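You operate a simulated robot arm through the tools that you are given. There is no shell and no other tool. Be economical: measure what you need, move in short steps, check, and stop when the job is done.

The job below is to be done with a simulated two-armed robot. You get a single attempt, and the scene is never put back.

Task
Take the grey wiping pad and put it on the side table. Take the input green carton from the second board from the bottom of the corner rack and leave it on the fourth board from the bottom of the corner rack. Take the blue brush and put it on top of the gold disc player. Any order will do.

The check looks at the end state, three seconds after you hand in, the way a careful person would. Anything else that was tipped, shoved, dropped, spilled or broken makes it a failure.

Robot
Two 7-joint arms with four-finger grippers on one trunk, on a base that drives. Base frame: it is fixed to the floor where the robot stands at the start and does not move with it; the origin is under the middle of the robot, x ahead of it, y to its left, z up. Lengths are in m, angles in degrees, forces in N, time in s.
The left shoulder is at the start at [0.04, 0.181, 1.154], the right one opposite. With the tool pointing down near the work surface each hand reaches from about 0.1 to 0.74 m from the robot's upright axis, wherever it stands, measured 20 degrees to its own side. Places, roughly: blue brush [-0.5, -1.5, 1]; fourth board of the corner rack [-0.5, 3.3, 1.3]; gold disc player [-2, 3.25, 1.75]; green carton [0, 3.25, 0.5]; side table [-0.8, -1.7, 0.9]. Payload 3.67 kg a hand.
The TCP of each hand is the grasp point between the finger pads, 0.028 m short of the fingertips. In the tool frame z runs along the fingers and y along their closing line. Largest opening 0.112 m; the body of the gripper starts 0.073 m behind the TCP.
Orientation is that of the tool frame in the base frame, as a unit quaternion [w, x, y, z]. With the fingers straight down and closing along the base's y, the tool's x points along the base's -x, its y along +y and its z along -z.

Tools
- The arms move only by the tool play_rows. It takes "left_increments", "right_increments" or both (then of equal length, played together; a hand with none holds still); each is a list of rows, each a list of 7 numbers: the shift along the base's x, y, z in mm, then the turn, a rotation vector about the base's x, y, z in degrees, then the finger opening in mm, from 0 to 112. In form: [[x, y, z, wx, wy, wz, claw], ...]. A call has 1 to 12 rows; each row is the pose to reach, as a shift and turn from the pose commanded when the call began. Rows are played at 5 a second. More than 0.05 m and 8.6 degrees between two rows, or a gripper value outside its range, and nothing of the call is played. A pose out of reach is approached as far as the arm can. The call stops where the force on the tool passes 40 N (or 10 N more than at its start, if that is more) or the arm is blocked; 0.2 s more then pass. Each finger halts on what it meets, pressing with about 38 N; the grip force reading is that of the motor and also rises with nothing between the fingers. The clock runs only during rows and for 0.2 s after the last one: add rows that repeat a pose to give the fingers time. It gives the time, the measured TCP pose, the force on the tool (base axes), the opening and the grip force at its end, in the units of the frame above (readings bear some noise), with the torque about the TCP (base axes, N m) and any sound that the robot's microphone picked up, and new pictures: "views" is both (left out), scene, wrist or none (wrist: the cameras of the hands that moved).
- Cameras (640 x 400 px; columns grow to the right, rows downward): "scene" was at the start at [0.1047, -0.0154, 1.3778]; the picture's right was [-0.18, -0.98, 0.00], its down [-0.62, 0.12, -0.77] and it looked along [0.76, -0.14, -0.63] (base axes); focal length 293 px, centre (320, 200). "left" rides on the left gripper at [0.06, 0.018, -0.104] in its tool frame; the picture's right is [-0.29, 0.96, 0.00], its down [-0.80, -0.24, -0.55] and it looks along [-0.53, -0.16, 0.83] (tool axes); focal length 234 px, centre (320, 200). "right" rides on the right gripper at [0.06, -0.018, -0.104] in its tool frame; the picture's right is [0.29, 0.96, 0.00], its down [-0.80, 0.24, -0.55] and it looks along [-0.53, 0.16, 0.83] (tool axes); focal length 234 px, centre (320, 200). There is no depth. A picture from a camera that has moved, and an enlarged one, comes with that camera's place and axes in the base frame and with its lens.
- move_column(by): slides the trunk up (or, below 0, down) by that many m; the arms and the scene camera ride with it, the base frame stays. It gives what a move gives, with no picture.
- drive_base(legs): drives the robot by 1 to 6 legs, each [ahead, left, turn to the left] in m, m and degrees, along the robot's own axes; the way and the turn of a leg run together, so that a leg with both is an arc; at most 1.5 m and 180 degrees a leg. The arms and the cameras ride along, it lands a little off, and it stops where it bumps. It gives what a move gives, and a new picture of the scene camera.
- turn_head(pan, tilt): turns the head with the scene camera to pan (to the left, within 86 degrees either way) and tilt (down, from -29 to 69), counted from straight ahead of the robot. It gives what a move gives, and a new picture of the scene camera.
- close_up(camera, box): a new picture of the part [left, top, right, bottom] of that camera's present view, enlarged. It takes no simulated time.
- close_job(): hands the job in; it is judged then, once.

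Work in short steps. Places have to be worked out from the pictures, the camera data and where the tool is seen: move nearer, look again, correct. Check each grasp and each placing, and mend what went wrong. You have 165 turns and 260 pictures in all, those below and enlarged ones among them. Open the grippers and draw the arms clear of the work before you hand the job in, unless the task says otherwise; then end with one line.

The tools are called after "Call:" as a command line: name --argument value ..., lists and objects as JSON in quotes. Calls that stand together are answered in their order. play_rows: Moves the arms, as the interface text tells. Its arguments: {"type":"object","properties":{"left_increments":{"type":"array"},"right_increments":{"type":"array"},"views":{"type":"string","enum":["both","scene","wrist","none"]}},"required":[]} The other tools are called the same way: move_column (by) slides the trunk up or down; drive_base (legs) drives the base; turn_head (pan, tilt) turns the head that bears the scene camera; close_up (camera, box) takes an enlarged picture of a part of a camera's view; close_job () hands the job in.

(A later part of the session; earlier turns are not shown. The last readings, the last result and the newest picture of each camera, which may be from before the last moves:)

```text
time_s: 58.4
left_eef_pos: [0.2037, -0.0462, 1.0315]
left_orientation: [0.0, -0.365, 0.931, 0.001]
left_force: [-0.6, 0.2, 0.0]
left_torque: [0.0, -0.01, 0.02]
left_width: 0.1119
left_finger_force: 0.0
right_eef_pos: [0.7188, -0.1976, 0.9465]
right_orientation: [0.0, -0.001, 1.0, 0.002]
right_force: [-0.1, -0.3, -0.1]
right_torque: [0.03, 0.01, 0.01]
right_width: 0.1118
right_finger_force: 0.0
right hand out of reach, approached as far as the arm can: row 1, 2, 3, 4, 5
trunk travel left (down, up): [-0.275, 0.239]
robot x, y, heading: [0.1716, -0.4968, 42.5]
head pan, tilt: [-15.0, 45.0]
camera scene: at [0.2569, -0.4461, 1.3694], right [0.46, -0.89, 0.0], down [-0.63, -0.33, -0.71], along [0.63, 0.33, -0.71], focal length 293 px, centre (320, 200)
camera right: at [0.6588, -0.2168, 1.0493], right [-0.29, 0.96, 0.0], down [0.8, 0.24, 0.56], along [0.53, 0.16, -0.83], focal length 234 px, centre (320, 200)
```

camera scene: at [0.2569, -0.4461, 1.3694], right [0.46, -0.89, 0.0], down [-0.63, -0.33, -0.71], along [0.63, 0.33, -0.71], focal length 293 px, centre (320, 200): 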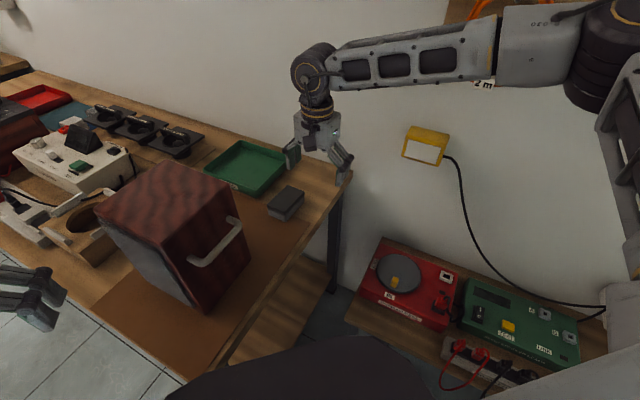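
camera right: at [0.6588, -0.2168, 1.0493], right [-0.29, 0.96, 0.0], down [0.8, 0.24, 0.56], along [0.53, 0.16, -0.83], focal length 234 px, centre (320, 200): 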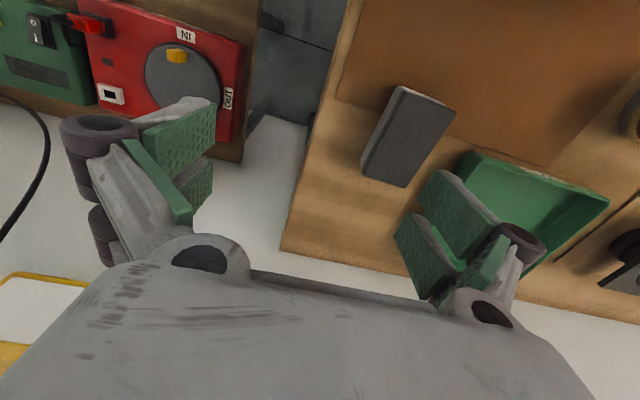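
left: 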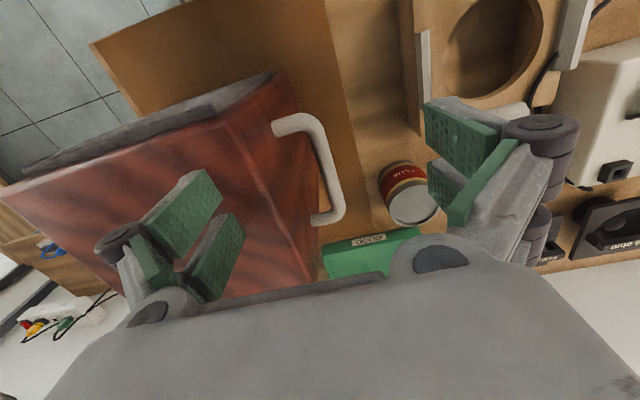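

The wrist twist, not distance, limits the arm. I'll stand further left-back with a larger heading (≈60°), so first raise the hand and swing it to the right.

Call:
play_rows --right_increments '[[5, -20, 35, 0, 0, -1, 112], [15, -50, 65, 0, 0, -2, 112], [35, -85, 85, 0, 0, -4, 112], [55, -125, 95, 0, 0, -6, 112], [75, -165, 105, 0, 0, -8, 112], [95, -205, 110, 0, 0, -10, 112], [115, -245, 110, 0, 0, -11.5, 112], [130, -280, 110, 0, 0, -12.5, 112]]' --views "none"

Call:
drive_base --legs '[[0, 0.216, 0], [0, 0, 17.5]]'

```text
time_s: 60.2
left_eef_pos: [0.1962, -0.0414, 1.0285]
left_orientation: [0.001, -0.366, 0.931, -0.002]
left_force: [-0.9, -0.1, -0.6]
left_torque: [0.0, 0.0, -0.03]
left_width: 0.1121
left_finger_force: 0.2
right_eef_pos: [0.841, -0.4717, 1.0589]
right_orientation: [0.005, 0.104, 0.995, -0.001]
right_force: [0.1, -0.8, 0.3]
right_torque: [0.1, 0.12, 0.0]
right_width: 0.1117
right_finger_force: 0.1
trunk travel left (down, up): [-0.275, 0.239]
robot x, y, heading: [0.1694, -0.4997, 42.8]
head pan, tilt: [-15.0, 45.0]
```

```text
time_s: 60.8
left_eef_pos: [0.1981, -0.0448, 1.0314]
left_orientation: [0.002, -0.367, 0.93, 0.001]
left_force: [-0.4, -0.7, -0.6]
left_torque: [0.01, 0.02, 0.0]
left_width: 0.1119
left_finger_force: 0.1
right_eef_pos: [0.8408, -0.471, 1.0585]
right_orientation: [0.004, 0.1, 0.995, 0.002]
right_force: [-0.7, 0.0, 0.4]
right_torque: [0.0, -0.02, -0.01]
right_width: 0.1119
right_finger_force: 0.1
trunk travel left (down, up): [-0.275, 0.239]
robot x, y, heading: [0.168, -0.499, 42.7]
head pan, tilt: [-15.0, 45.0]
stopped in leg 1: the robot was blocked; the commanded pose is now the measured one
camera scene: at [0.2515, -0.4451, 1.3697], right [0.47, -0.88, 0.0], down [-0.62, -0.33, -0.71], along [0.63, 0.33, -0.71], focal length 293 px, centre (320, 200)
```

scene: 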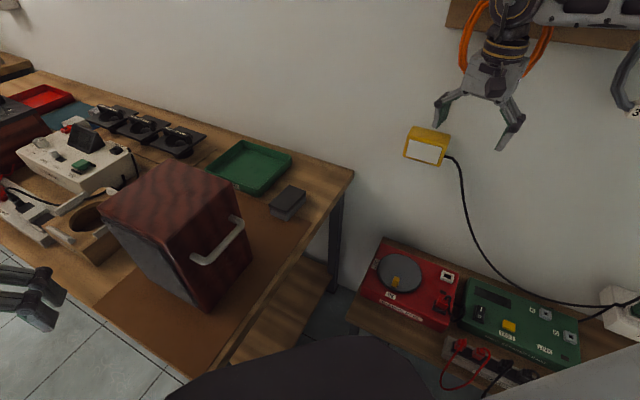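

Blocked at once—either the hand near the wall or the base near the bench corner. I back off straight in −x first, which clears both.

Call:
drive_base --legs '[[-0.107, 0.098, 0]]'

```text
time_s: 62.2
left_eef_pos: [0.0574, -0.0463, 1.0316]
left_orientation: [0.0, -0.365, 0.931, 0.001]
left_force: [-0.2, 0.1, 0.3]
left_torque: [0.01, -0.02, 0.0]
left_width: 0.1119
left_finger_force: 0.2
right_eef_pos: [0.6997, -0.4758, 1.0563]
right_orientation: [0.003, 0.102, 0.995, 0.001]
right_force: [-0.8, -0.7, 0.2]
right_torque: [0.0, -0.03, -0.01]
right_width: 0.1118
right_finger_force: 0.0
trunk travel left (down, up): [-0.275, 0.239]
robot x, y, heading: [0.0199, -0.4983, 42.6]
head pan, tilt: [-15.0, 45.0]
camera scene: at [0.11, -0.4466, 1.3694], right [0.46, -0.89, 0.0], down [-0.63, -0.33, -0.71], along [0.63, 0.33, -0.71], focal length 293 px, centre (320, 200)
```

scene: 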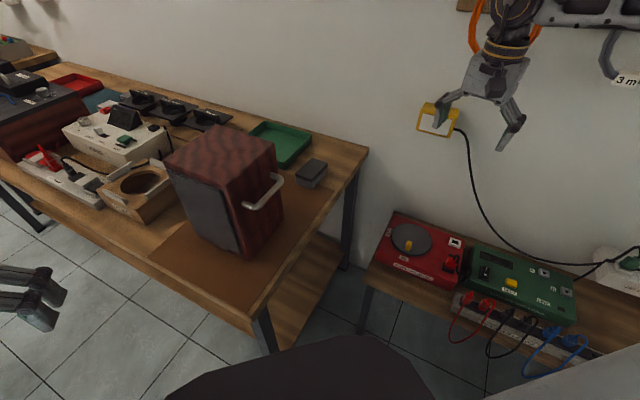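

Clear. Now move +y and then turn to 60°.

Call:
drive_base --legs '[[0.105, 0.115, 0], [0, 0, 17]]'

Call:
turn_head --pan -38 --tilt 45

```text
time_s: 64.6
left_eef_pos: [-0.0784, 0.1004, 1.0308]
left_orientation: [0.001, -0.498, 0.867, 0.0]
left_force: [-0.5, -0.9, 0.1]
left_torque: [0.0, -0.01, -0.02]
left_width: 0.1122
left_finger_force: 0.1
right_eef_pos: [0.6619, -0.1232, 1.0557]
right_orientation: [0.002, -0.046, 0.999, 0.001]
right_force: [-0.2, -0.1, -0.5]
right_torque: [-0.01, -0.03, -0.01]
right_width: 0.112
right_finger_force: 0.1
trunk travel left (down, up): [-0.275, 0.239]
robot x, y, heading: [0.0212, -0.3409, 60.0]
head pan, tilt: [-15.0, 45.0]
camera scene: at [0.0893, -0.2677, 1.3695], right [0.7, -0.71, 0.0], down [-0.5, -0.5, -0.71], along [0.5, 0.5, -0.71], focal length 293 px, centre (320, 200)
```

scene: 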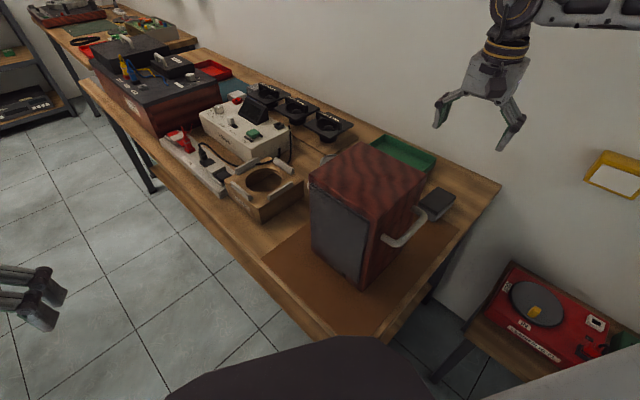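

```text
time_s: 65.5
left_eef_pos: [-0.0763, 0.0986, 1.0314]
left_orientation: [0.0, -0.499, 0.867, 0.002]
left_force: [-0.4, -0.3, 0.1]
left_torque: [-0.01, -0.07, 0.03]
left_width: 0.1119
left_finger_force: 0.1
right_eef_pos: [0.662, -0.1234, 1.0568]
right_orientation: [0.002, -0.045, 0.999, 0.003]
right_force: [0.3, -0.4, 0.0]
right_torque: [0.02, 0.0, 0.0]
right_width: 0.112
right_finger_force: 0.1
trunk travel left (down, up): [-0.275, 0.239]
robot x, y, heading: [0.0195, -0.3405, 59.8]
head pan, tilt: [-38.0, 45.0]
camera scene: at [0.1071, -0.2949, 1.3695], right [0.37, -0.93, 0.0], down [-0.66, -0.26, -0.71], along [0.66, 0.26, -0.71], focal length 293 px, centre (320, 200)
```

scene: 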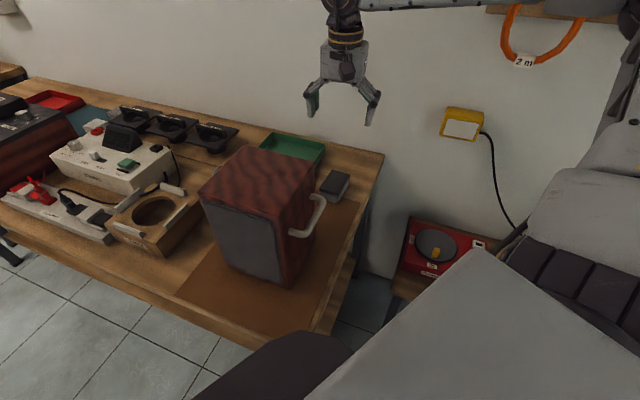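

Hand is near the pad, yaw ≈5°. Move to (0.722,-0.092) and down to z≈0.90, then look.

Call:
play_rows --right_increments '[[20, 10, 0, 0, 0, 0, 112], [40, 20, -20, 0, 0, 0, 112], [60, 31, -55, 0, 0, 0, 112], [60, 31, -100, 0, 0, 0, 112], [60, 31, -150, 0, 0, 0, 112], [60, 31, -150, 0, 0, 0, 112]]'

```text
time_s: 66.9
left_eef_pos: [-0.0768, 0.1004, 1.0314]
left_orientation: [-0.001, -0.498, 0.867, 0.0]
left_force: [-0.4, 0.5, 0.3]
left_torque: [0.0, -0.01, 0.01]
left_width: 0.1119
left_finger_force: 0.1
right_eef_pos: [0.7229, -0.0918, 0.907]
right_orientation: [0.002, -0.045, 0.999, 0.002]
right_force: [-0.7, -0.4, 0.1]
right_torque: [0.03, 0.01, -0.01]
right_width: 0.1122
right_finger_force: 0.0
trunk travel left (down, up): [-0.275, 0.239]
robot x, y, heading: [0.019, -0.3413, 59.4]
head pan, tilt: [-38.0, 45.0]
camera scene: at [0.1064, -0.2952, 1.3696], right [0.37, -0.93, 0.0], down [-0.66, -0.26, -0.71], along [0.66, 0.26, -0.71], focal length 293 px, centre (320, 200)
camera right: at [0.664, -0.1161, 1.0093], right [-0.37, 0.93, 0.0], down [0.77, 0.31, 0.56], along [0.52, 0.21, -0.83], focal length 234 px, centre (320, 200)
```

scene: 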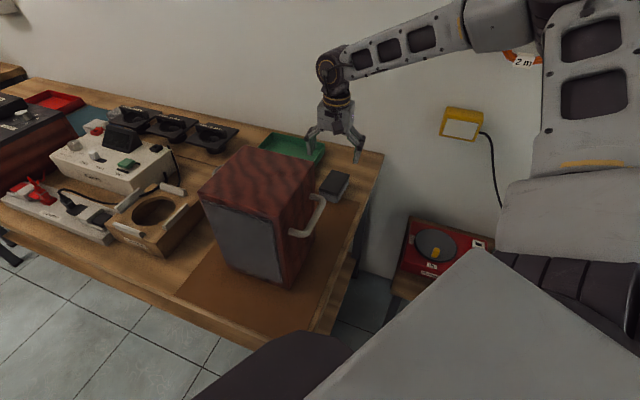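
right: 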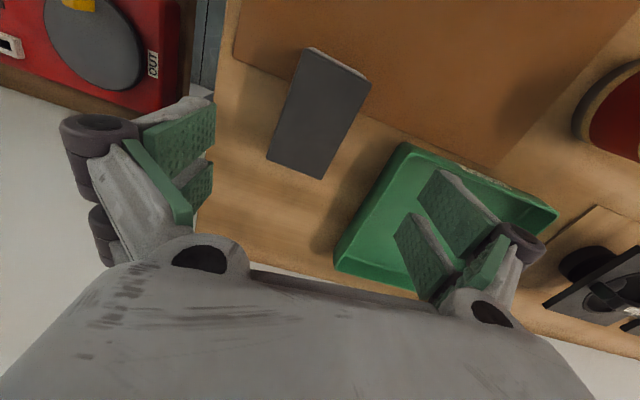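

Pad centre (0.725,-0.096), 0.06 wide in y. Align yaw and descend, then check.

Call:
play_rows --right_increments '[[1, -4, -10, 0, 0, -3, 112], [2, -4, -40, 0, 0, -6, 112], [2, -4, -75, 0, 0, -6, 112], [2, -4, -100, 0, 0, -6, 112], [2, -4, -100, 0, 0, -6, 112]]'

```text
time_s: 68.1
left_eef_pos: [-0.0786, 0.0987, 1.0313]
left_orientation: [0.0, -0.499, 0.867, 0.001]
left_force: [-0.7, 0.0, 0.1]
left_torque: [0.0, -0.02, -0.05]
left_width: 0.1121
left_finger_force: 0.1
right_eef_pos: [0.7229, -0.0956, 0.8062]
right_orientation: [0.003, 0.007, 1.0, 0.001]
right_force: [-0.5, -0.1, 0.3]
right_torque: [0.01, 0.02, 0.01]
right_width: 0.1118
right_finger_force: 0.0
trunk travel left (down, up): [-0.275, 0.239]
robot x, y, heading: [0.024, -0.3425, 59.6]
head pan, tilt: [-38.0, 45.0]
camera scene: at [0.1068, -0.295, 1.3695], right [0.37, -0.93, 0.0], down [-0.66, -0.26, -0.71], along [0.66, 0.26, -0.71], focal length 293 px, centre (320, 200)
camera right: at [0.6628, -0.1136, 0.9094], right [-0.27, 0.96, 0.0], down [0.8, 0.23, 0.56], along [0.54, 0.16, -0.83], focal length 234 px, centre (320, 200)
```

scene: 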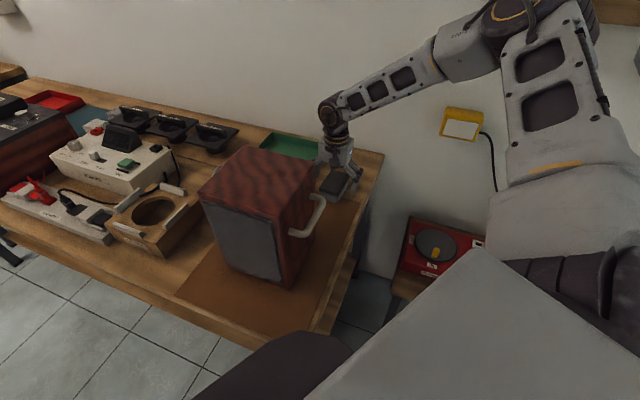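
right: 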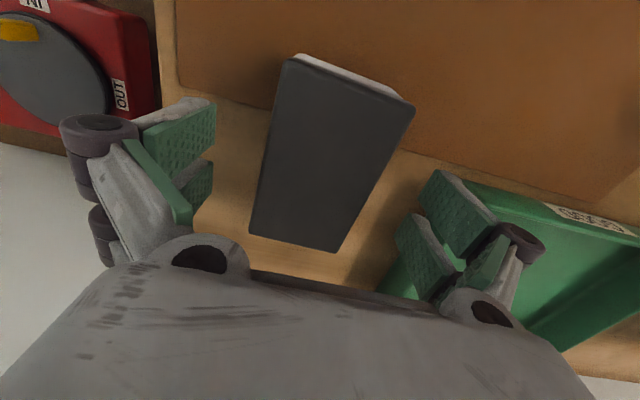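

Pad top ≈0.778; tips are just at that level. Descend ~24 mm and close.

Call:
play_rows --right_increments '[[0, 2, -12, 0, 0, 0, 112], [0, 2, -22, 0, 0, 0, 112], [0, 2, -22, 0, 0, 0, 80], [0, 2, -22, 0, 0, 0, 50], [0, 2, -22, 0, 0, 0, 40], [0, 2, -22, 0, 0, 0, 40]]'

```text
time_s: 69.4
left_eef_pos: [-0.0814, 0.0983, 1.0322]
left_orientation: [0.002, -0.497, 0.868, 0.0]
left_force: [0.0, 0.2, -0.3]
left_torque: [-0.02, 0.03, 0.01]
left_width: 0.1117
left_finger_force: 0.0
right_eef_pos: [0.7241, -0.0994, 0.789]
right_orientation: [0.005, 0.008, 1.0, 0.0]
right_force: [-6.5, -16.0, 29.1]
right_torque: [-0.17, 0.56, 0.21]
right_width: 0.0598
right_finger_force: 18.6
trunk travel left (down, up): [-0.275, 0.239]
robot x, y, heading: [0.0205, -0.3439, 59.6]
head pan, tilt: [-38.0, 45.0]
stopped in row 6 (right hand): the force on the tool passed its limit at 48 N (the readings are from after the stop); the commanded pose is now the measured one
camera scene: at [0.1038, -0.2975, 1.37], right [0.37, -0.93, 0.0], down [-0.66, -0.26, -0.71], along [0.66, 0.26, -0.7], focal length 293 px, centre (320, 200)
camera right: at [0.6628, -0.1159, 0.8918], right [-0.27, 0.96, 0.0], down [0.8, 0.23, 0.56], along [0.54, 0.15, -0.83], focal length 234 px, centre (320, 200)
```

scene: 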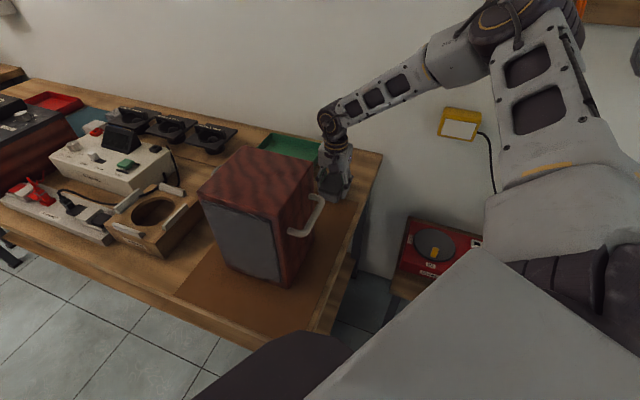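
right: 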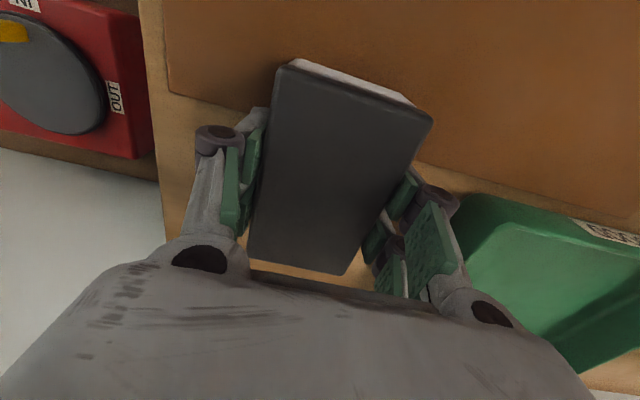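

Gripped at 60 mm width. Lift with the grip held.

Call:
play_rows --right_increments '[[0, 0, 5, 0, 0, 0, 45], [0, 0, 15, 0, 0, 0, 45], [0, 0, 45, 0, 0, 0, 45], [0, 0, 90, 0, 0, 0, 45], [0, 0, 135, 0, 0, 0, 45], [0, 0, 180, 0, 0, 0, 45]]'

```text
time_s: 70.8
left_eef_pos: [-0.0779, 0.0996, 1.0312]
left_orientation: [-0.001, -0.498, 0.867, 0.0]
left_force: [-0.9, -0.4, 0.0]
left_torque: [0.04, 0.03, -0.01]
left_width: 0.1119
left_finger_force: 0.0
right_eef_pos: [0.7236, -0.0974, 0.9654]
right_orientation: [0.001, 0.008, 1.0, 0.0]
right_force: [-0.4, -0.7, -0.7]
right_torque: [-0.01, 0.03, 0.0]
right_width: 0.0592
right_finger_force: 38.1
trunk travel left (down, up): [-0.275, 0.239]
robot x, y, heading: [0.0198, -0.3418, 59.4]
head pan, tilt: [-38.0, 45.0]
camera scene: at [0.1064, -0.2957, 1.3695], right [0.37, -0.93, 0.0], down [-0.66, -0.26, -0.71], along [0.66, 0.26, -0.71], focal length 293 px, centre (320, 200)
camera right: at [0.664, -0.1141, 1.0685], right [-0.27, 0.96, 0.0], down [0.8, 0.23, 0.56], along [0.54, 0.15, -0.83], focal length 234 px, centre (320, 200)
```

scene: 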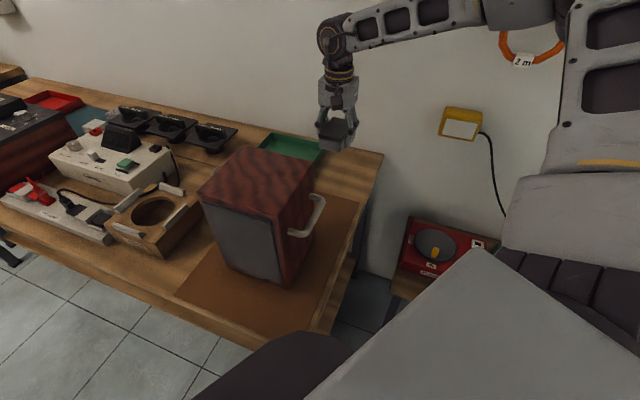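
right: 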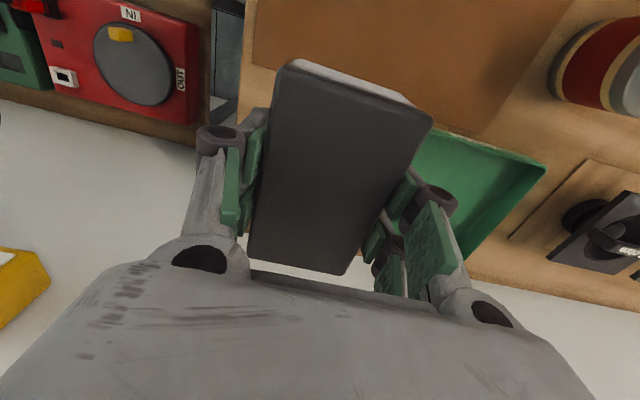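

Pad is held firmly. I raise the trunk, back away along my heading and turn right to face the side table.

Call:
move_column --by 0.2

Call:
drive_base --legs '[[-0.35, 0, 0], [0, 0, -149.5]]'

Call:
turn_head --pan -15 --tilt 35

```text
time_s: 73.0
left_eef_pos: [-0.0772, 0.1002, 1.2322]
left_orientation: [0.001, -0.498, 0.867, 0.0]
left_force: [-0.5, 0.4, 0.0]
left_torque: [0.0, -0.02, -0.01]
left_width: 0.112
left_finger_force: 0.0
right_eef_pos: [0.7244, -0.0962, 1.1638]
right_orientation: [0.002, 0.008, 1.0, -0.001]
right_force: [0.9, 0.0, 0.0]
right_torque: [-0.05, 0.01, -0.02]
right_width: 0.0592
right_finger_force: 37.5
trunk travel left (down, up): [-0.475, 0.039]
robot x, y, heading: [0.0201, -0.3448, 59.5]
head pan, tilt: [-38.0, 45.0]
```

```text
time_s: 82.0
left_eef_pos: [0.1604, -0.9699, 1.2312]
left_orientation: [0.0, 0.697, 0.718, 0.0]
left_force: [-0.3, 1.0, 0.0]
left_torque: [-0.02, 0.02, 0.0]
left_width: 0.1119
left_finger_force: 0.2
right_eef_pos: [-0.6235, -1.2297, 1.164]
right_orientation: [0.0, 0.963, 0.27, -0.002]
right_force: [0.4, -0.2, -0.2]
right_torque: [-0.02, 0.02, -0.02]
right_width: 0.0596
right_finger_force: 38.0
trunk travel left (down, up): [-0.475, 0.039]
robot x, y, heading: [-0.1615, -0.6462, -88.7]
head pan, tilt: [-38.0, 45.0]
camera scene: at [-0.2048, -0.7322, 1.57], right [-0.81, 0.59, 0.0], down [0.42, 0.57, -0.71], along [-0.42, -0.57, -0.71], focal length 293 px, centre (320, 200)
```

scene: 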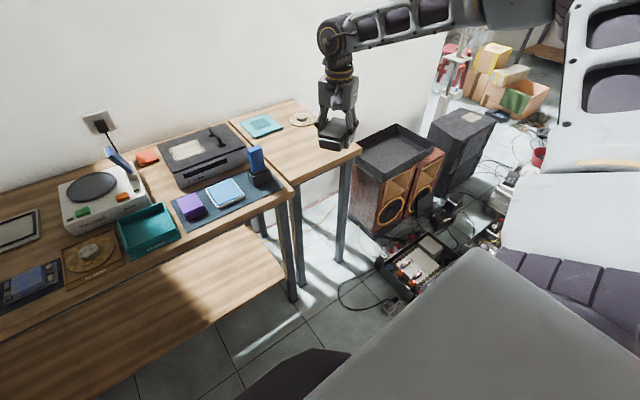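

```text
time_s: 82.9
left_eef_pos: [0.1604, -0.9693, 1.2319]
left_orientation: [0.001, 0.697, 0.717, 0.001]
left_force: [-0.2, -0.7, -0.2]
left_torque: [0.01, -0.01, -0.01]
left_width: 0.1118
left_finger_force: 0.2
right_eef_pos: [-0.6241, -1.2292, 1.1637]
right_orientation: [0.0, 0.963, 0.269, -0.002]
right_force: [0.0, 0.5, -0.6]
right_torque: [0.03, -0.02, 0.0]
right_width: 0.0594
right_finger_force: 38.0
trunk travel left (down, up): [-0.475, 0.039]
robot x, y, heading: [-0.1561, -0.6426, -88.4]
head pan, tilt: [-15.0, 35.0]
camera scene: at [-0.1771, -0.7523, 1.5848], right [-0.97, 0.23, 0.0], down [0.13, 0.56, -0.82], along [-0.19, -0.8, -0.57], focal length 293 px, centre (320, 200)
```

scene: 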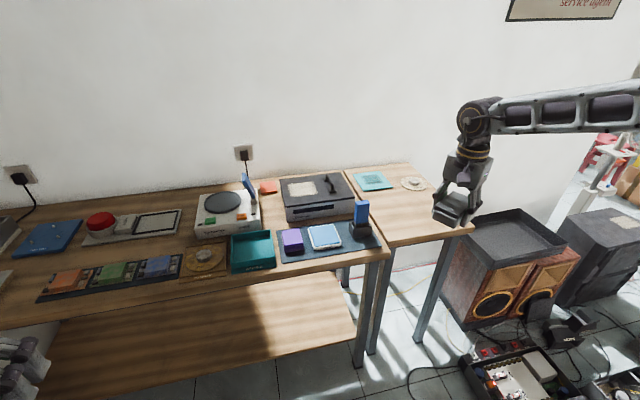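

I drive nearer to stand in front of the two tables.

Call:
drive_base --legs '[[0, 0, -1.5], [0.25, -0.34, 0]]'

Call:
close_up --camera "right" --box '[0, 0, 640, 400]'

```text
time_s: 85.9
left_eef_pos: [-0.1835, -1.2298, 1.2313]
left_orientation: [0.0, 0.705, 0.71, 0.001]
left_force: [0.4, -0.2, -0.1]
left_torque: [0.0, 0.02, 0.03]
left_width: 0.112
left_finger_force: 0.0
right_eef_pos: [-0.9736, -1.4697, 1.1657]
right_orientation: [0.001, 0.966, 0.258, -0.004]
right_force: [0.1, 0.4, 0.6]
right_torque: [-0.02, 0.01, 0.0]
right_width: 0.059
right_finger_force: 38.3
trunk travel left (down, up): [-0.475, 0.039]
robot x, y, heading: [-0.4954, -0.8989, -89.7]
head pan, tilt: [-15.0, 35.0]
camera scene: at [-0.5167, -1.0036, 1.5849], right [-0.97, 0.25, 0.0], down [0.14, 0.55, -0.82], along [-0.21, -0.79, -0.57], focal length 293 px, centre (320, 200)
```

scene: 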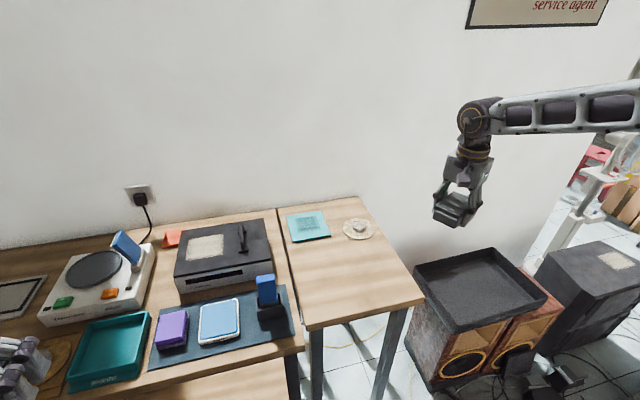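

```text
1.00 times, centred on (320, 200) of right (not enlarged: the box is as wide or as high as the picture)
camera zoom: at [-0.9301, -1.4246, 1.2691], right [0.73, -0.69, 0.0], down [-0.57, -0.6, 0.56], along [-0.39, -0.4, -0.83], focal length 234 px, centre (320, 200)
```

zoom: 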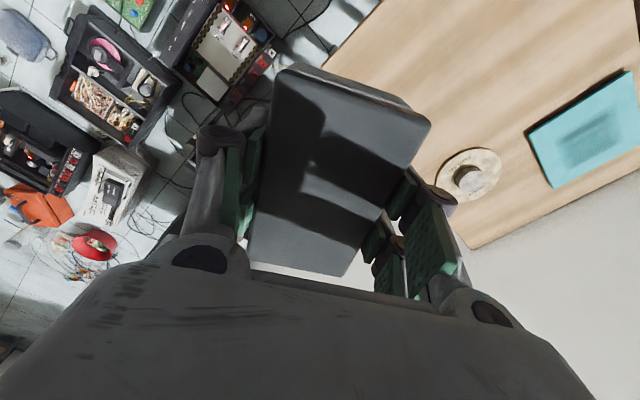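

Side table spans about x −0.59…−0.93, y −1.41…−1.93, z≈0.9. I bring the pad above (−0.76,−1.54), turning it square with the table.

Call:
play_rows --right_increments '[[21, -7, 0, 0, 0, 6, 45], [42, -14, 0, 0, 0, 12, 45], [63, -21, 0, 0, 0, 18, 45], [84, -28, 0, 0, 0, 24, 45], [105, -35, 0, 0, 0, 30, 45], [126, -42, 0, 0, 0, 36, 45], [147, -49, 0, 0, 0, 42, 45], [168, -56, 0, 0, 0, 48, 45], [190, -63, 0, 0, 0, 54, 45], [213, -70, 0, 0, 0, 60, 45], [213, -70, 0, 0, 0, 60, 45]]' --views "none"

Call:
move_column --by -0.13

Call:
close_up --camera "scene" --box '[160, 100, 480, 300]'

Call:
close_up --camera "right" --box '[0, 0, 640, 400]'

```text
time_s: 88.3
left_eef_pos: [-0.186, -1.2291, 1.231]
left_orientation: [0.0, 0.705, 0.709, 0.0]
left_force: [-0.6, 0.6, 0.0]
left_torque: [-0.04, -0.03, 0.01]
left_width: 0.1119
left_finger_force: 0.0
right_eef_pos: [-0.7622, -1.5402, 1.165]
right_orientation: [0.002, 0.708, 0.707, -0.002]
right_force: [-0.3, 0.0, 0.4]
right_torque: [-0.02, 0.02, 0.03]
right_width: 0.0593
right_finger_force: 37.7
trunk travel left (down, up): [-0.475, 0.039]
robot x, y, heading: [-0.4981, -0.9002, -90.0]
head pan, tilt: [-15.0, 35.0]
```

```text
time_s: 89.8
left_eef_pos: [-0.1833, -1.2302, 1.1008]
left_orientation: [0.001, 0.704, 0.71, 0.0]
left_force: [0.5, 0.1, 0.6]
left_torque: [-0.01, 0.0, -0.03]
left_width: 0.1119
left_finger_force: 0.0
right_eef_pos: [-0.7608, -1.5393, 1.0334]
right_orientation: [0.002, 0.708, 0.706, -0.004]
right_force: [0.0, 0.1, -0.4]
right_torque: [-0.02, -0.01, 0.03]
right_width: 0.0593
right_finger_force: 37.7
trunk travel left (down, up): [-0.345, 0.169]
robot x, y, heading: [-0.4951, -0.8981, -89.8]
head pan, tilt: [-15.0, 35.0]
```

```text
2.00 times, centred on (320, 200) of scene
camera zoom: at [-0.5179, -1.0045, 1.4535], right [-0.97, 0.25, 0.0], down [0.15, 0.55, -0.82], along [-0.21, -0.79, -0.57], focal length 586 px, centre (320, 200)
```

zoom: 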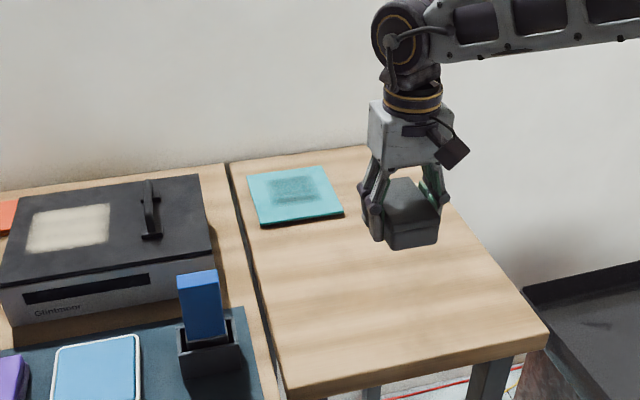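

```text
1.00 times, centred on (320, 200) of right (not enlarged: the box is as wide or as high as the picture)
camera zoom: at [-0.7786, -1.4797, 1.137], right [0.96, 0.29, 0.0], down [0.24, -0.79, 0.56], along [0.16, -0.54, -0.83], focal length 234 px, centre (320, 200)
```

zoom: 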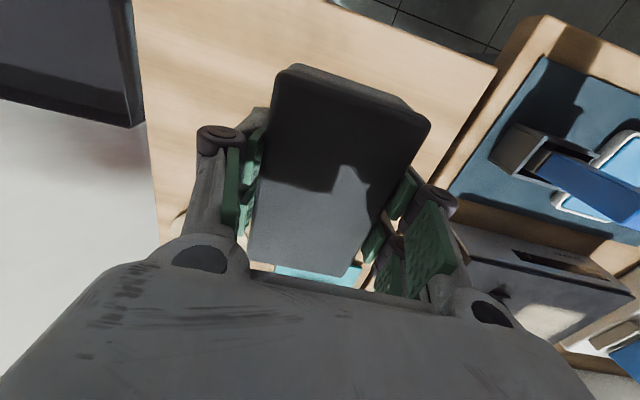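

Pad is clear above the free area. Descend, with fine steps near contact.

Call:
play_rows --right_increments '[[0, 0, -25, 0, 0, 0, 45], [0, 0, -50, 0, 0, 0, 45], [0, 0, -65, 0, 0, 0, 45], [0, 0, -72, 0, 0, 0, 45], [0, 0, -76, 0, 0, 0, 45], [0, 0, -80, 0, 0, 0, 45], [0, 0, -84, 0, 0, 0, 45], [0, 0, -88, 0, 0, 0, 45]]' --views "scene"

```text
time_s: 91.7
left_eef_pos: [-0.1841, -1.2296, 1.1002]
left_orientation: [0.001, 0.704, 0.71, 0.0]
left_force: [-0.3, 0.9, 0.5]
left_torque: [0.02, 0.02, 0.0]
left_width: 0.1121
left_finger_force: 0.0
right_eef_pos: [-0.7613, -1.5398, 0.9445]
right_orientation: [0.001, 0.707, 0.707, -0.003]
right_force: [-0.8, -1.0, 0.0]
right_torque: [0.0, -0.01, 0.01]
right_width: 0.0591
right_finger_force: 38.2
trunk travel left (down, up): [-0.345, 0.169]
robot x, y, heading: [-0.4993, -0.9003, -89.6]
head pan, tilt: [-15.0, 35.0]
camera scene: at [-0.518, -1.0047, 1.4535], right [-0.97, 0.25, 0.0], down [0.15, 0.56, -0.82], along [-0.21, -0.79, -0.57], focal length 293 px, centre (320, 200)
```

scene: 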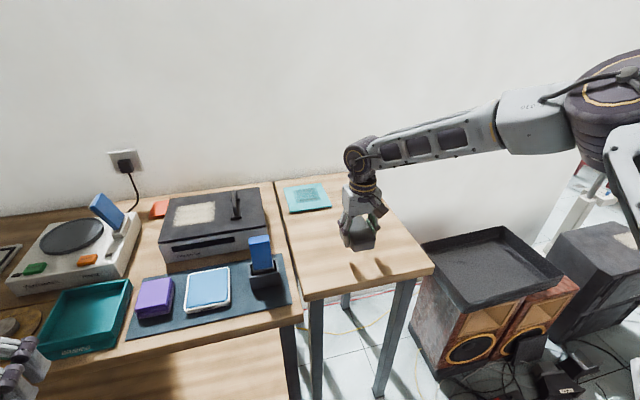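

Not touching yet; shadow shows the pad is still a few cm above. Continue down finely.

Call:
play_rows --right_increments '[[0, 0, -5, 0, 0, 0, 45], [0, 0, -10, 0, 0, 0, 45], [0, 0, -15, 0, 0, 0, 45], [0, 0, -20, 0, 0, 0, 45], [0, 0, -25, 0, 0, 0, 45], [0, 0, -30, 0, 0, 0, 45], [0, 0, -35, 0, 0, 0, 45], [0, 0, -40, 0, 0, 0, 45], [0, 0, -45, 0, 0, 0, 45], [0, 0, -50, 0, 0, 0, 45]]' --views "scene"

```text
time_s: 93.8
left_eef_pos: [-0.186, -1.2303, 1.1008]
left_orientation: [0.001, 0.704, 0.71, 0.001]
left_force: [0.3, 0.3, -1.0]
left_torque: [0.03, 0.0, 0.0]
left_width: 0.1122
left_finger_force: 0.0
right_eef_pos: [-0.7629, -1.5365, 0.8969]
right_orientation: [0.003, 0.707, 0.707, -0.003]
right_force: [0.1, 0.7, -0.3]
right_torque: [0.02, 0.02, -0.02]
right_width: 0.0591
right_finger_force: 37.6
right hand out of reach, approached as far as the arm can: row 10
trunk travel left (down, up): [-0.345, 0.169]
robot x, y, heading: [-0.496, -0.8977, -89.8]
head pan, tilt: [-15.0, 35.0]
camera scene: at [-0.518, -1.0046, 1.4536], right [-0.97, 0.25, 0.0], down [0.15, 0.56, -0.82], along [-0.21, -0.79, -0.57], focal length 293 px, centre (320, 200)
```

scene: 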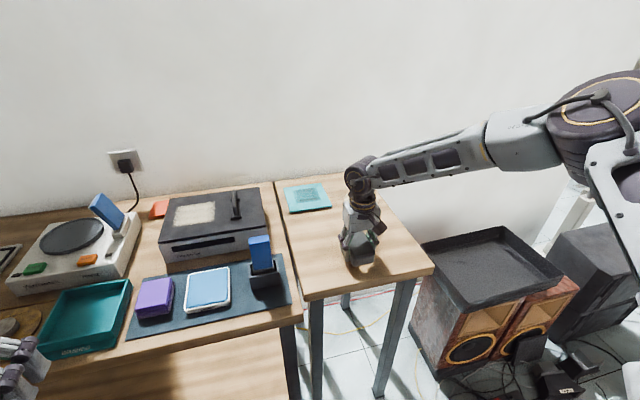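

The tabletop is lower than thought and the arm runs out of reach. I raise the hand a bit, lower the trunk, then continue.

Call:
play_rows --right_increments '[[0, 0, 40, 0, 0, 0, 45], [0, 0, 80, 0, 0, 0, 45], [0, 0, 80, 0, 0, 0, 45]]' --views "none"

Call:
move_column --by -0.09

Call:
play_rows --right_increments '[[0, 0, -5, 0, 0, 0, 45], [0, 0, -10, 0, 0, 0, 45], [0, 0, -14, 0, 0, 0, 45], [0, 0, -18, 0, 0, 0, 45], [0, 0, -22, 0, 0, 0, 45], [0, 0, -26, 0, 0, 0, 45], [0, 0, -30, 0, 0, 0, 45], [0, 0, -34, 0, 0, 0, 45], [0, 0, -38, 0, 0, 0, 45]]' --views "scene"

```text
time_s: 94.7
left_eef_pos: [-0.1851, -1.231, 1.1005]
left_orientation: [0.0, 0.704, 0.71, 0.001]
left_force: [-0.3, 0.0, -0.3]
left_torque: [0.01, -0.04, -0.01]
left_width: 0.1122
left_finger_force: 0.0
right_eef_pos: [-0.7635, -1.5371, 0.9766]
right_orientation: [0.001, 0.708, 0.707, -0.003]
right_force: [-0.4, 0.2, -0.7]
right_torque: [0.01, 0.01, 0.01]
right_width: 0.0589
right_finger_force: 38.1
trunk travel left (down, up): [-0.345, 0.169]
robot x, y, heading: [-0.4957, -0.8965, -89.8]
head pan, tilt: [-15.0, 35.0]
```

```text
time_s: 95.9
left_eef_pos: [-0.1848, -1.23, 1.0122]
left_orientation: [-0.001, 0.705, 0.709, 0.0]
left_force: [-0.2, 0.3, -0.5]
left_torque: [-0.02, 0.0, 0.0]
left_width: 0.1122
left_finger_force: 0.1
right_eef_pos: [-0.7629, -1.5372, 0.8885]
right_orientation: [0.001, 0.707, 0.707, -0.003]
right_force: [0.1, 0.2, -0.2]
right_torque: [-0.02, 0.02, -0.04]
right_width: 0.0592
right_finger_force: 38.5
trunk travel left (down, up): [-0.255, 0.259]
robot x, y, heading: [-0.4981, -0.9014, -89.6]
head pan, tilt: [-15.0, 35.0]
```

```text
time_s: 96.6
left_eef_pos: [-0.1845, -1.2279, 1.0118]
left_orientation: [0.0, 0.705, 0.709, -0.001]
left_force: [-0.3, 0.4, 0.2]
left_torque: [0.02, 0.02, -0.01]
left_width: 0.1123
left_finger_force: 0.1
right_eef_pos: [-0.7623, -1.5383, 0.8853]
right_orientation: [0.006, 0.708, 0.706, -0.006]
right_force: [0.5, 8.5, 15.8]
right_torque: [-0.04, 0.14, -0.07]
right_width: 0.0595
right_finger_force: 38.0
trunk travel left (down, up): [-0.255, 0.259]
robot x, y, heading: [-0.4962, -0.902, -89.8]
head pan, tilt: [-15.0, 35.0]
stopped in row 3 (right hand): the force on the tool passed its limit at 44 N (the readings are from after the stop); the commanded pose is now the measured one
camera scene: at [-0.5177, -1.0028, 1.3647], right [-0.97, 0.25, 0.0], down [0.15, 0.55, -0.82], along [-0.21, -0.79, -0.57], focal length 293 px, centre (320, 200)
```

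scene: 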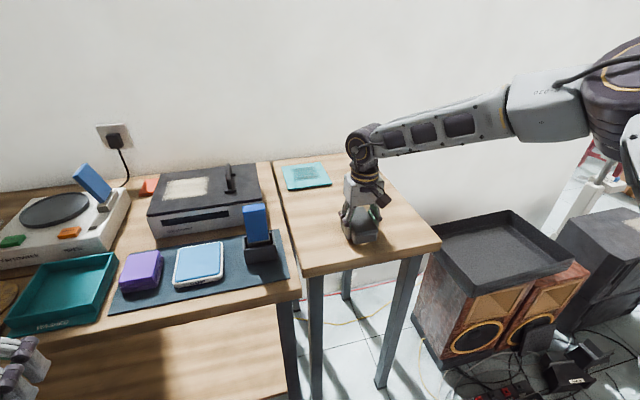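

Contact at TCP z≈0.885. Open and lift off.

Call:
play_rows --right_increments '[[0, 0, 0, 0, 0, 0, 60], [0, 0, 0, 0, 0, 0, 80], [0, 0, 0, 0, 0, 0, 100], [0, 0, 0, 0, 0, 0, 112], [0, 0, 40, 0, 0, 0, 112], [0, 0, 85, 0, 0, 0, 112], [0, 0, 130, 0, 0, 0, 112]]'

```text
time_s: 98.2
left_eef_pos: [-0.1848, -1.2292, 1.0112]
left_orientation: [0.0, 0.704, 0.71, -0.001]
left_force: [-0.4, 0.5, 0.2]
left_torque: [0.0, 0.01, 0.02]
left_width: 0.1119
left_finger_force: 0.0
right_eef_pos: [-0.7638, -1.5386, 1.0138]
right_orientation: [0.005, 0.708, 0.706, -0.005]
right_force: [0.1, -0.3, -0.4]
right_torque: [-0.04, -0.03, 0.01]
right_width: 0.1121
right_finger_force: 0.0
trunk travel left (down, up): [-0.255, 0.259]
robot x, y, heading: [-0.4967, -0.8978, -89.8]
head pan, tilt: [-15.0, 35.0]
camera scene: at [-0.5177, -1.0036, 1.3646], right [-0.97, 0.25, 0.0], down [0.15, 0.55, -0.82], along [-0.21, -0.79, -0.57], focal length 293 px, centre (320, 200)
camera right: at [-0.7806, -1.4779, 1.1168], right [0.96, 0.28, 0.0], down [0.24, -0.79, 0.57], along [0.16, -0.54, -0.82], focal length 234 px, centre (320, 200)
```

scene: 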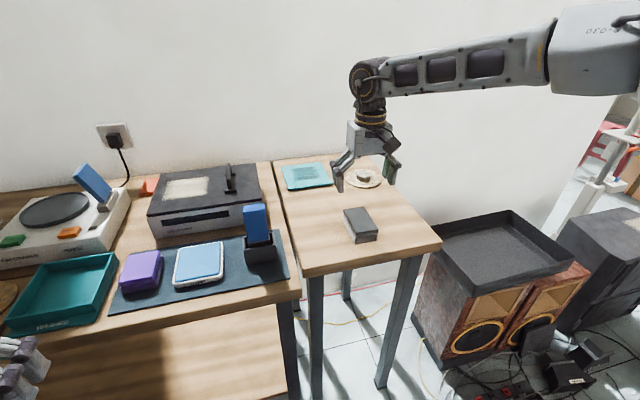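
right: 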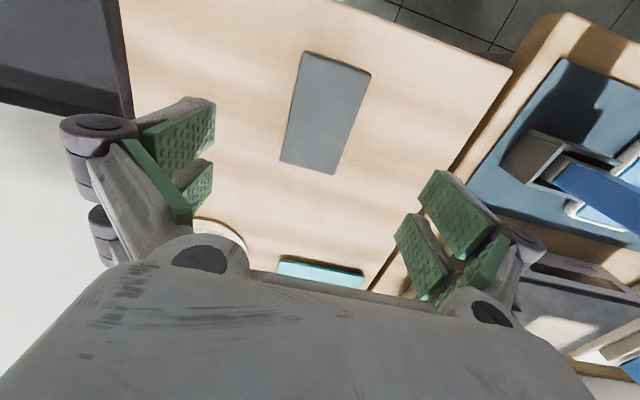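

The grey pad sits neatly on the side table. The brush stand top is about (−0.51,−1.51,0.89), brush top ≈1.0; I move the right hand above it to look.

Call:
play_rows --right_increments '[[0, 0, 40, 0, 0, 0, 112], [0, 0, 80, 0, 0, 0, 112], [10, 5, 125, 0, 0, 0, 112], [50, 8, 130, 0, 0, 0, 112], [95, 12, 130, 0, 0, 0, 112], [140, 15, 130, 0, 0, 0, 112], [185, 18, 130, 0, 0, 0, 112], [230, 20, 130, 0, 0, 0, 112], [250, 20, 130, 0, 0, 0, 112], [250, 20, 130, 0, 0, 0, 112]]'

```text
time_s: 100.4
left_eef_pos: [-0.1856, -1.2321, 1.0109]
left_orientation: [-0.001, 0.705, 0.71, 0.002]
left_force: [1.1, 0.5, -0.5]
left_torque: [0.02, 0.01, 0.03]
left_width: 0.1122
left_finger_force: 0.2
right_eef_pos: [-0.6125, -1.4751, 1.1278]
right_orientation: [0.006, 0.709, 0.705, -0.004]
right_force: [-0.4, 0.2, -0.4]
right_torque: [0.03, 0.01, -0.01]
right_width: 0.112
right_finger_force: 0.1
right hand out of reach, approached as far as the arm can: row 6, 7, 8, 9, 10
trunk travel left (down, up): [-0.255, 0.259]
robot x, y, heading: [-0.494, -0.9009, -89.7]
head pan, tilt: [-15.0, 35.0]
camera scene: at [-0.5182, -1.0059, 1.3644], right [-0.97, 0.25, 0.0], down [0.15, 0.56, -0.82], along [-0.21, -0.79, -0.57], focal length 293 px, centre (320, 200)
camera right: at [-0.6292, -1.4129, 1.2313], right [0.96, 0.28, 0.0], down [0.24, -0.79, 0.57], along [0.16, -0.54, -0.82], focal length 234 px, centre (320, 200)
```

scene: 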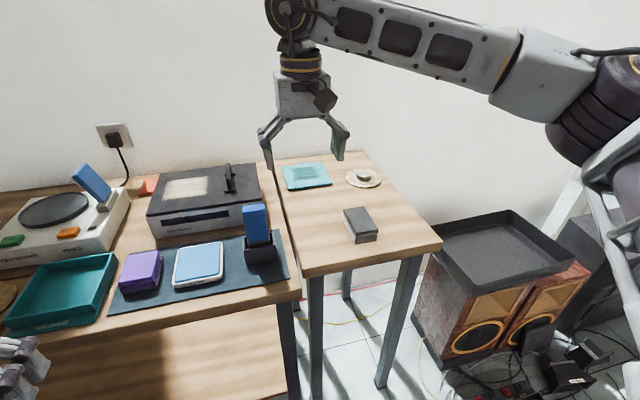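
right: 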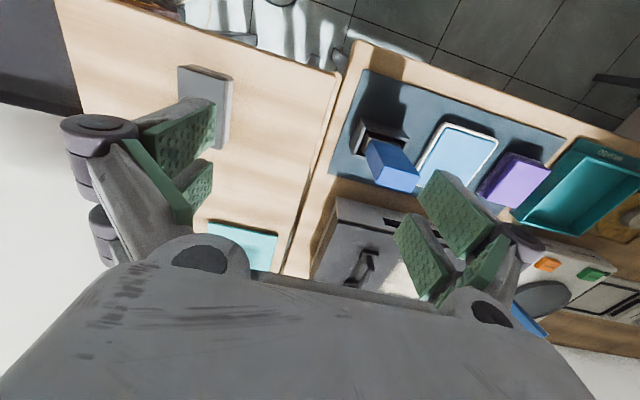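

The brush is at about (−0.507,−1.513) with top ~1.0, but the right arm can't cross that far. I shift the base 0.2 m to its left.

Call:
drive_base --legs '[[0, 0.2, 0]]'

Call:
play_rows --right_increments '[[-30, -10, 0, 0, 0, 0, 112], [-65, -20, 0, 0, 0, 0, 112], [-97, -30, 0, 0, 0, 0, 112], [-97, -30, 0, 0, 0, 0, 112]]'

Call:
close_up --camera "scene" --box '[280, 120, 480, 245]'

```text
time_s: 102.0
left_eef_pos: [0.0118, -1.229, 1.0112]
left_orientation: [0.0, 0.704, 0.71, 0.0]
left_force: [1.0, -0.2, 0.4]
left_torque: [0.01, 0.02, 0.01]
left_width: 0.1121
left_finger_force: 0.1
right_eef_pos: [-0.4141, -1.4725, 1.1301]
right_orientation: [0.005, 0.708, 0.706, -0.005]
right_force: [-0.9, -0.2, -0.1]
right_torque: [0.03, 0.03, 0.02]
right_width: 0.112
right_finger_force: 0.0
trunk travel left (down, up): [-0.255, 0.259]
robot x, y, heading: [-0.2964, -0.8969, -90.1]
head pan, tilt: [-15.0, 35.0]
camera scene: at [-0.3206, -1.0036, 1.3645], right [-0.97, 0.25, 0.0], down [0.15, 0.56, -0.82], along [-0.21, -0.79, -0.57], focal length 293 px, centre (320, 200)
```

scene: 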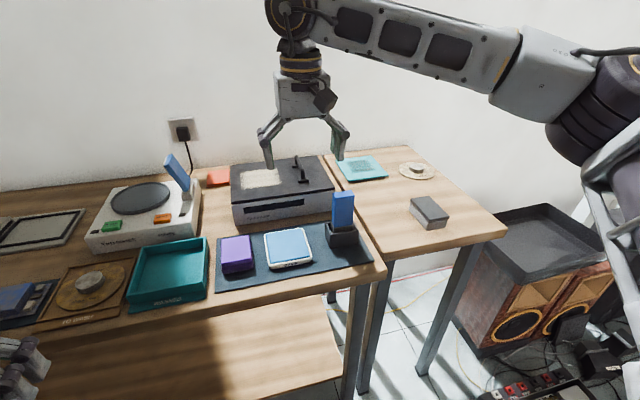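

```text
time_s: 103.0
left_eef_pos: [0.0109, -1.2293, 1.0108]
left_orientation: [0.0, 0.705, 0.71, 0.0]
left_force: [0.8, 0.2, 0.6]
left_torque: [-0.03, 0.02, -0.02]
left_width: 0.112
left_finger_force: 0.2
right_eef_pos: [-0.5121, -1.502, 1.1291]
right_orientation: [0.006, 0.708, 0.706, -0.004]
right_force: [-0.2, -0.4, -0.4]
right_torque: [0.01, 0.02, -0.01]
right_width: 0.1118
right_finger_force: 0.0
trunk travel left (down, up): [-0.255, 0.259]
robot x, y, heading: [-0.3045, -0.8991, -89.8]
head pan, tilt: [-15.0, 35.0]
camera scene: at [-0.3209, -1.0037, 1.3645], right [-0.97, 0.25, 0.0], down [0.15, 0.56, -0.82], along [-0.21, -0.79, -0.57], focal length 293 px, centre (320, 200)
camera right: at [-0.5291, -1.4408, 1.232], right [0.96, 0.28, 0.0], down [0.24, -0.79, 0.57], along [0.16, -0.54, -0.82], focal length 234 px, centre (320, 200)
```

scene: 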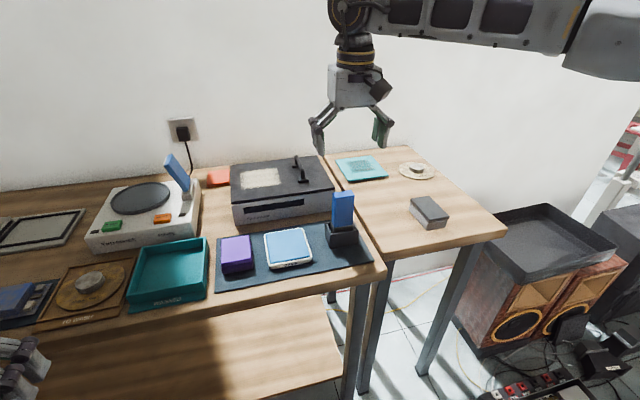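
right: 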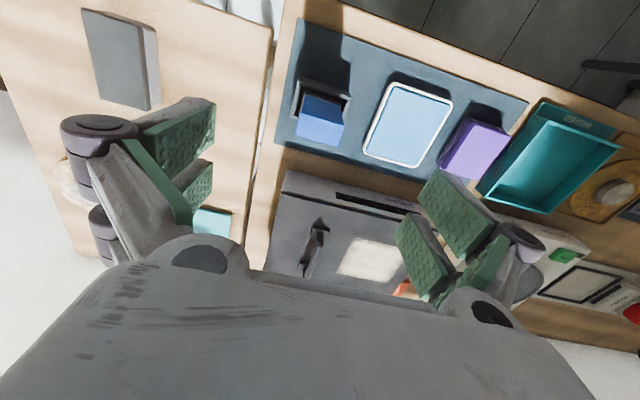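

```text
3.20 times, centred on (380, 182) of scene
camera zoom: at [-0.3209, -1.0037, 1.3645], right [-0.97, 0.25, 0.0], down [0.15, 0.56, -0.82], along [-0.21, -0.79, -0.57], focal length 937 px, centre (128, 256)
```

zoom: 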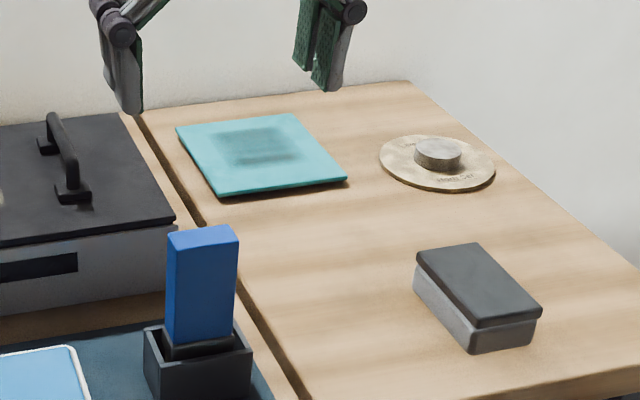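

The brush is a blue block (~46×24 mm) upright in a black stand. I zoom in the wrist view for its exact yaw.

Call:
close_up --camera "right" --box '[260, 60, 400, 180]'

```text
3.33 times, centred on (330, 120) of right
camera zoom: at [-0.5291, -1.4408, 1.232], right [0.96, 0.28, 0.0], down [0.24, -0.79, 0.57], along [0.16, -0.54, -0.82], focal length 781 px, centre (287, 467)
```

zoom: 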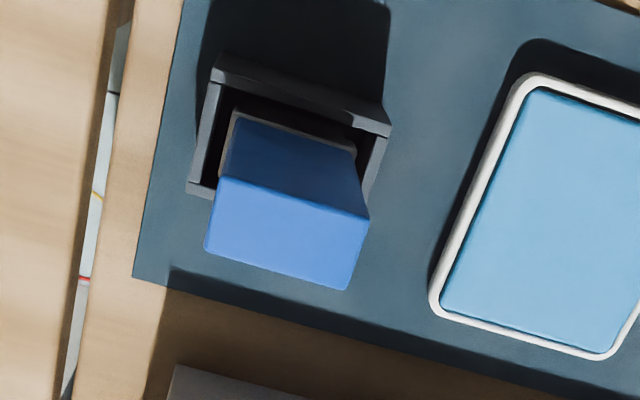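

Top face is axis-aligned, centre (−0.508,−1.514), 47×24 mm. Descend straddling it in x.

Call:
play_rows --right_increments '[[4, -12, -20, 0, 0, 0, 112], [4, -12, -60, 0, 0, 0, 112], [4, -12, -100, 0, 0, 0, 112], [4, -12, -135, 0, 0, 0, 112], [4, -12, -152, 0, 0, 0, 112], [4, -12, -152, 0, 0, 0, 112]]'

Call:
close_up --camera "scene" --box '[280, 120, 440, 270]'

```text
time_s: 104.4
left_eef_pos: [0.0125, -1.2281, 1.0106]
left_orientation: [0.001, 0.704, 0.71, -0.001]
left_force: [0.1, 0.6, 0.4]
left_torque: [0.01, -0.02, -0.01]
left_width: 0.1121
left_finger_force: 0.0
right_eef_pos: [-0.5073, -1.5147, 0.9756]
right_orientation: [0.006, 0.708, 0.706, -0.005]
right_force: [0.0, 0.3, -0.3]
right_torque: [-0.01, 0.0, 0.03]
right_width: 0.1119
right_finger_force: 0.1
trunk travel left (down, up): [-0.255, 0.259]
robot x, y, heading: [-0.2992, -0.9014, -89.6]
head pan, tilt: [-15.0, 35.0]
camera scene: at [-0.3212, -1.0036, 1.3645], right [-0.97, 0.25, 0.0], down [0.15, 0.55, -0.82], along [-0.21, -0.79, -0.57], focal length 293 px, centre (320, 200)
camera right: at [-0.525, -1.4528, 1.0789], right [0.96, 0.28, 0.0], down [0.24, -0.79, 0.57], along [0.16, -0.54, -0.82], focal length 234 px, centre (320, 200)
```

scene: 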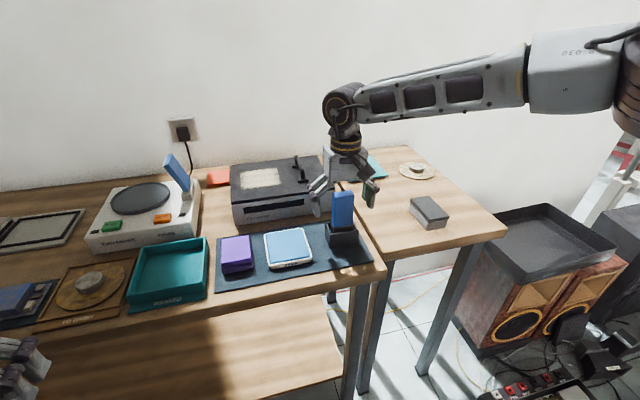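
right: 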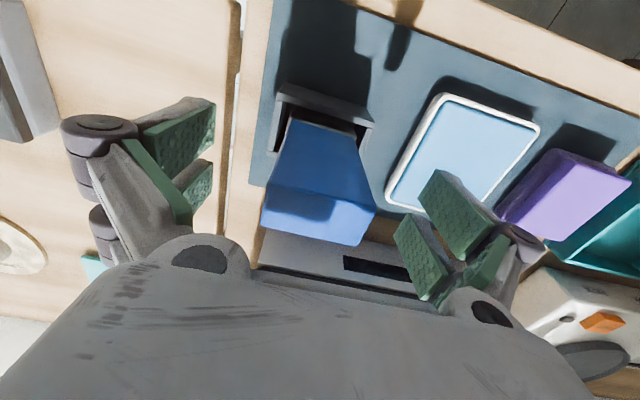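

```text
2.67 times, centred on (360, 195) of scene
camera zoom: at [-0.3212, -1.0036, 1.3645], right [-0.97, 0.25, 0.0], down [0.15, 0.55, -0.82], along [-0.21, -0.79, -0.57], focal length 781 px, centre (213, 213)
```

zoom: 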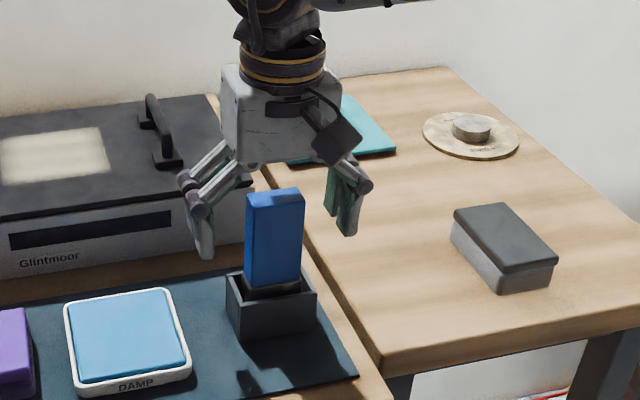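

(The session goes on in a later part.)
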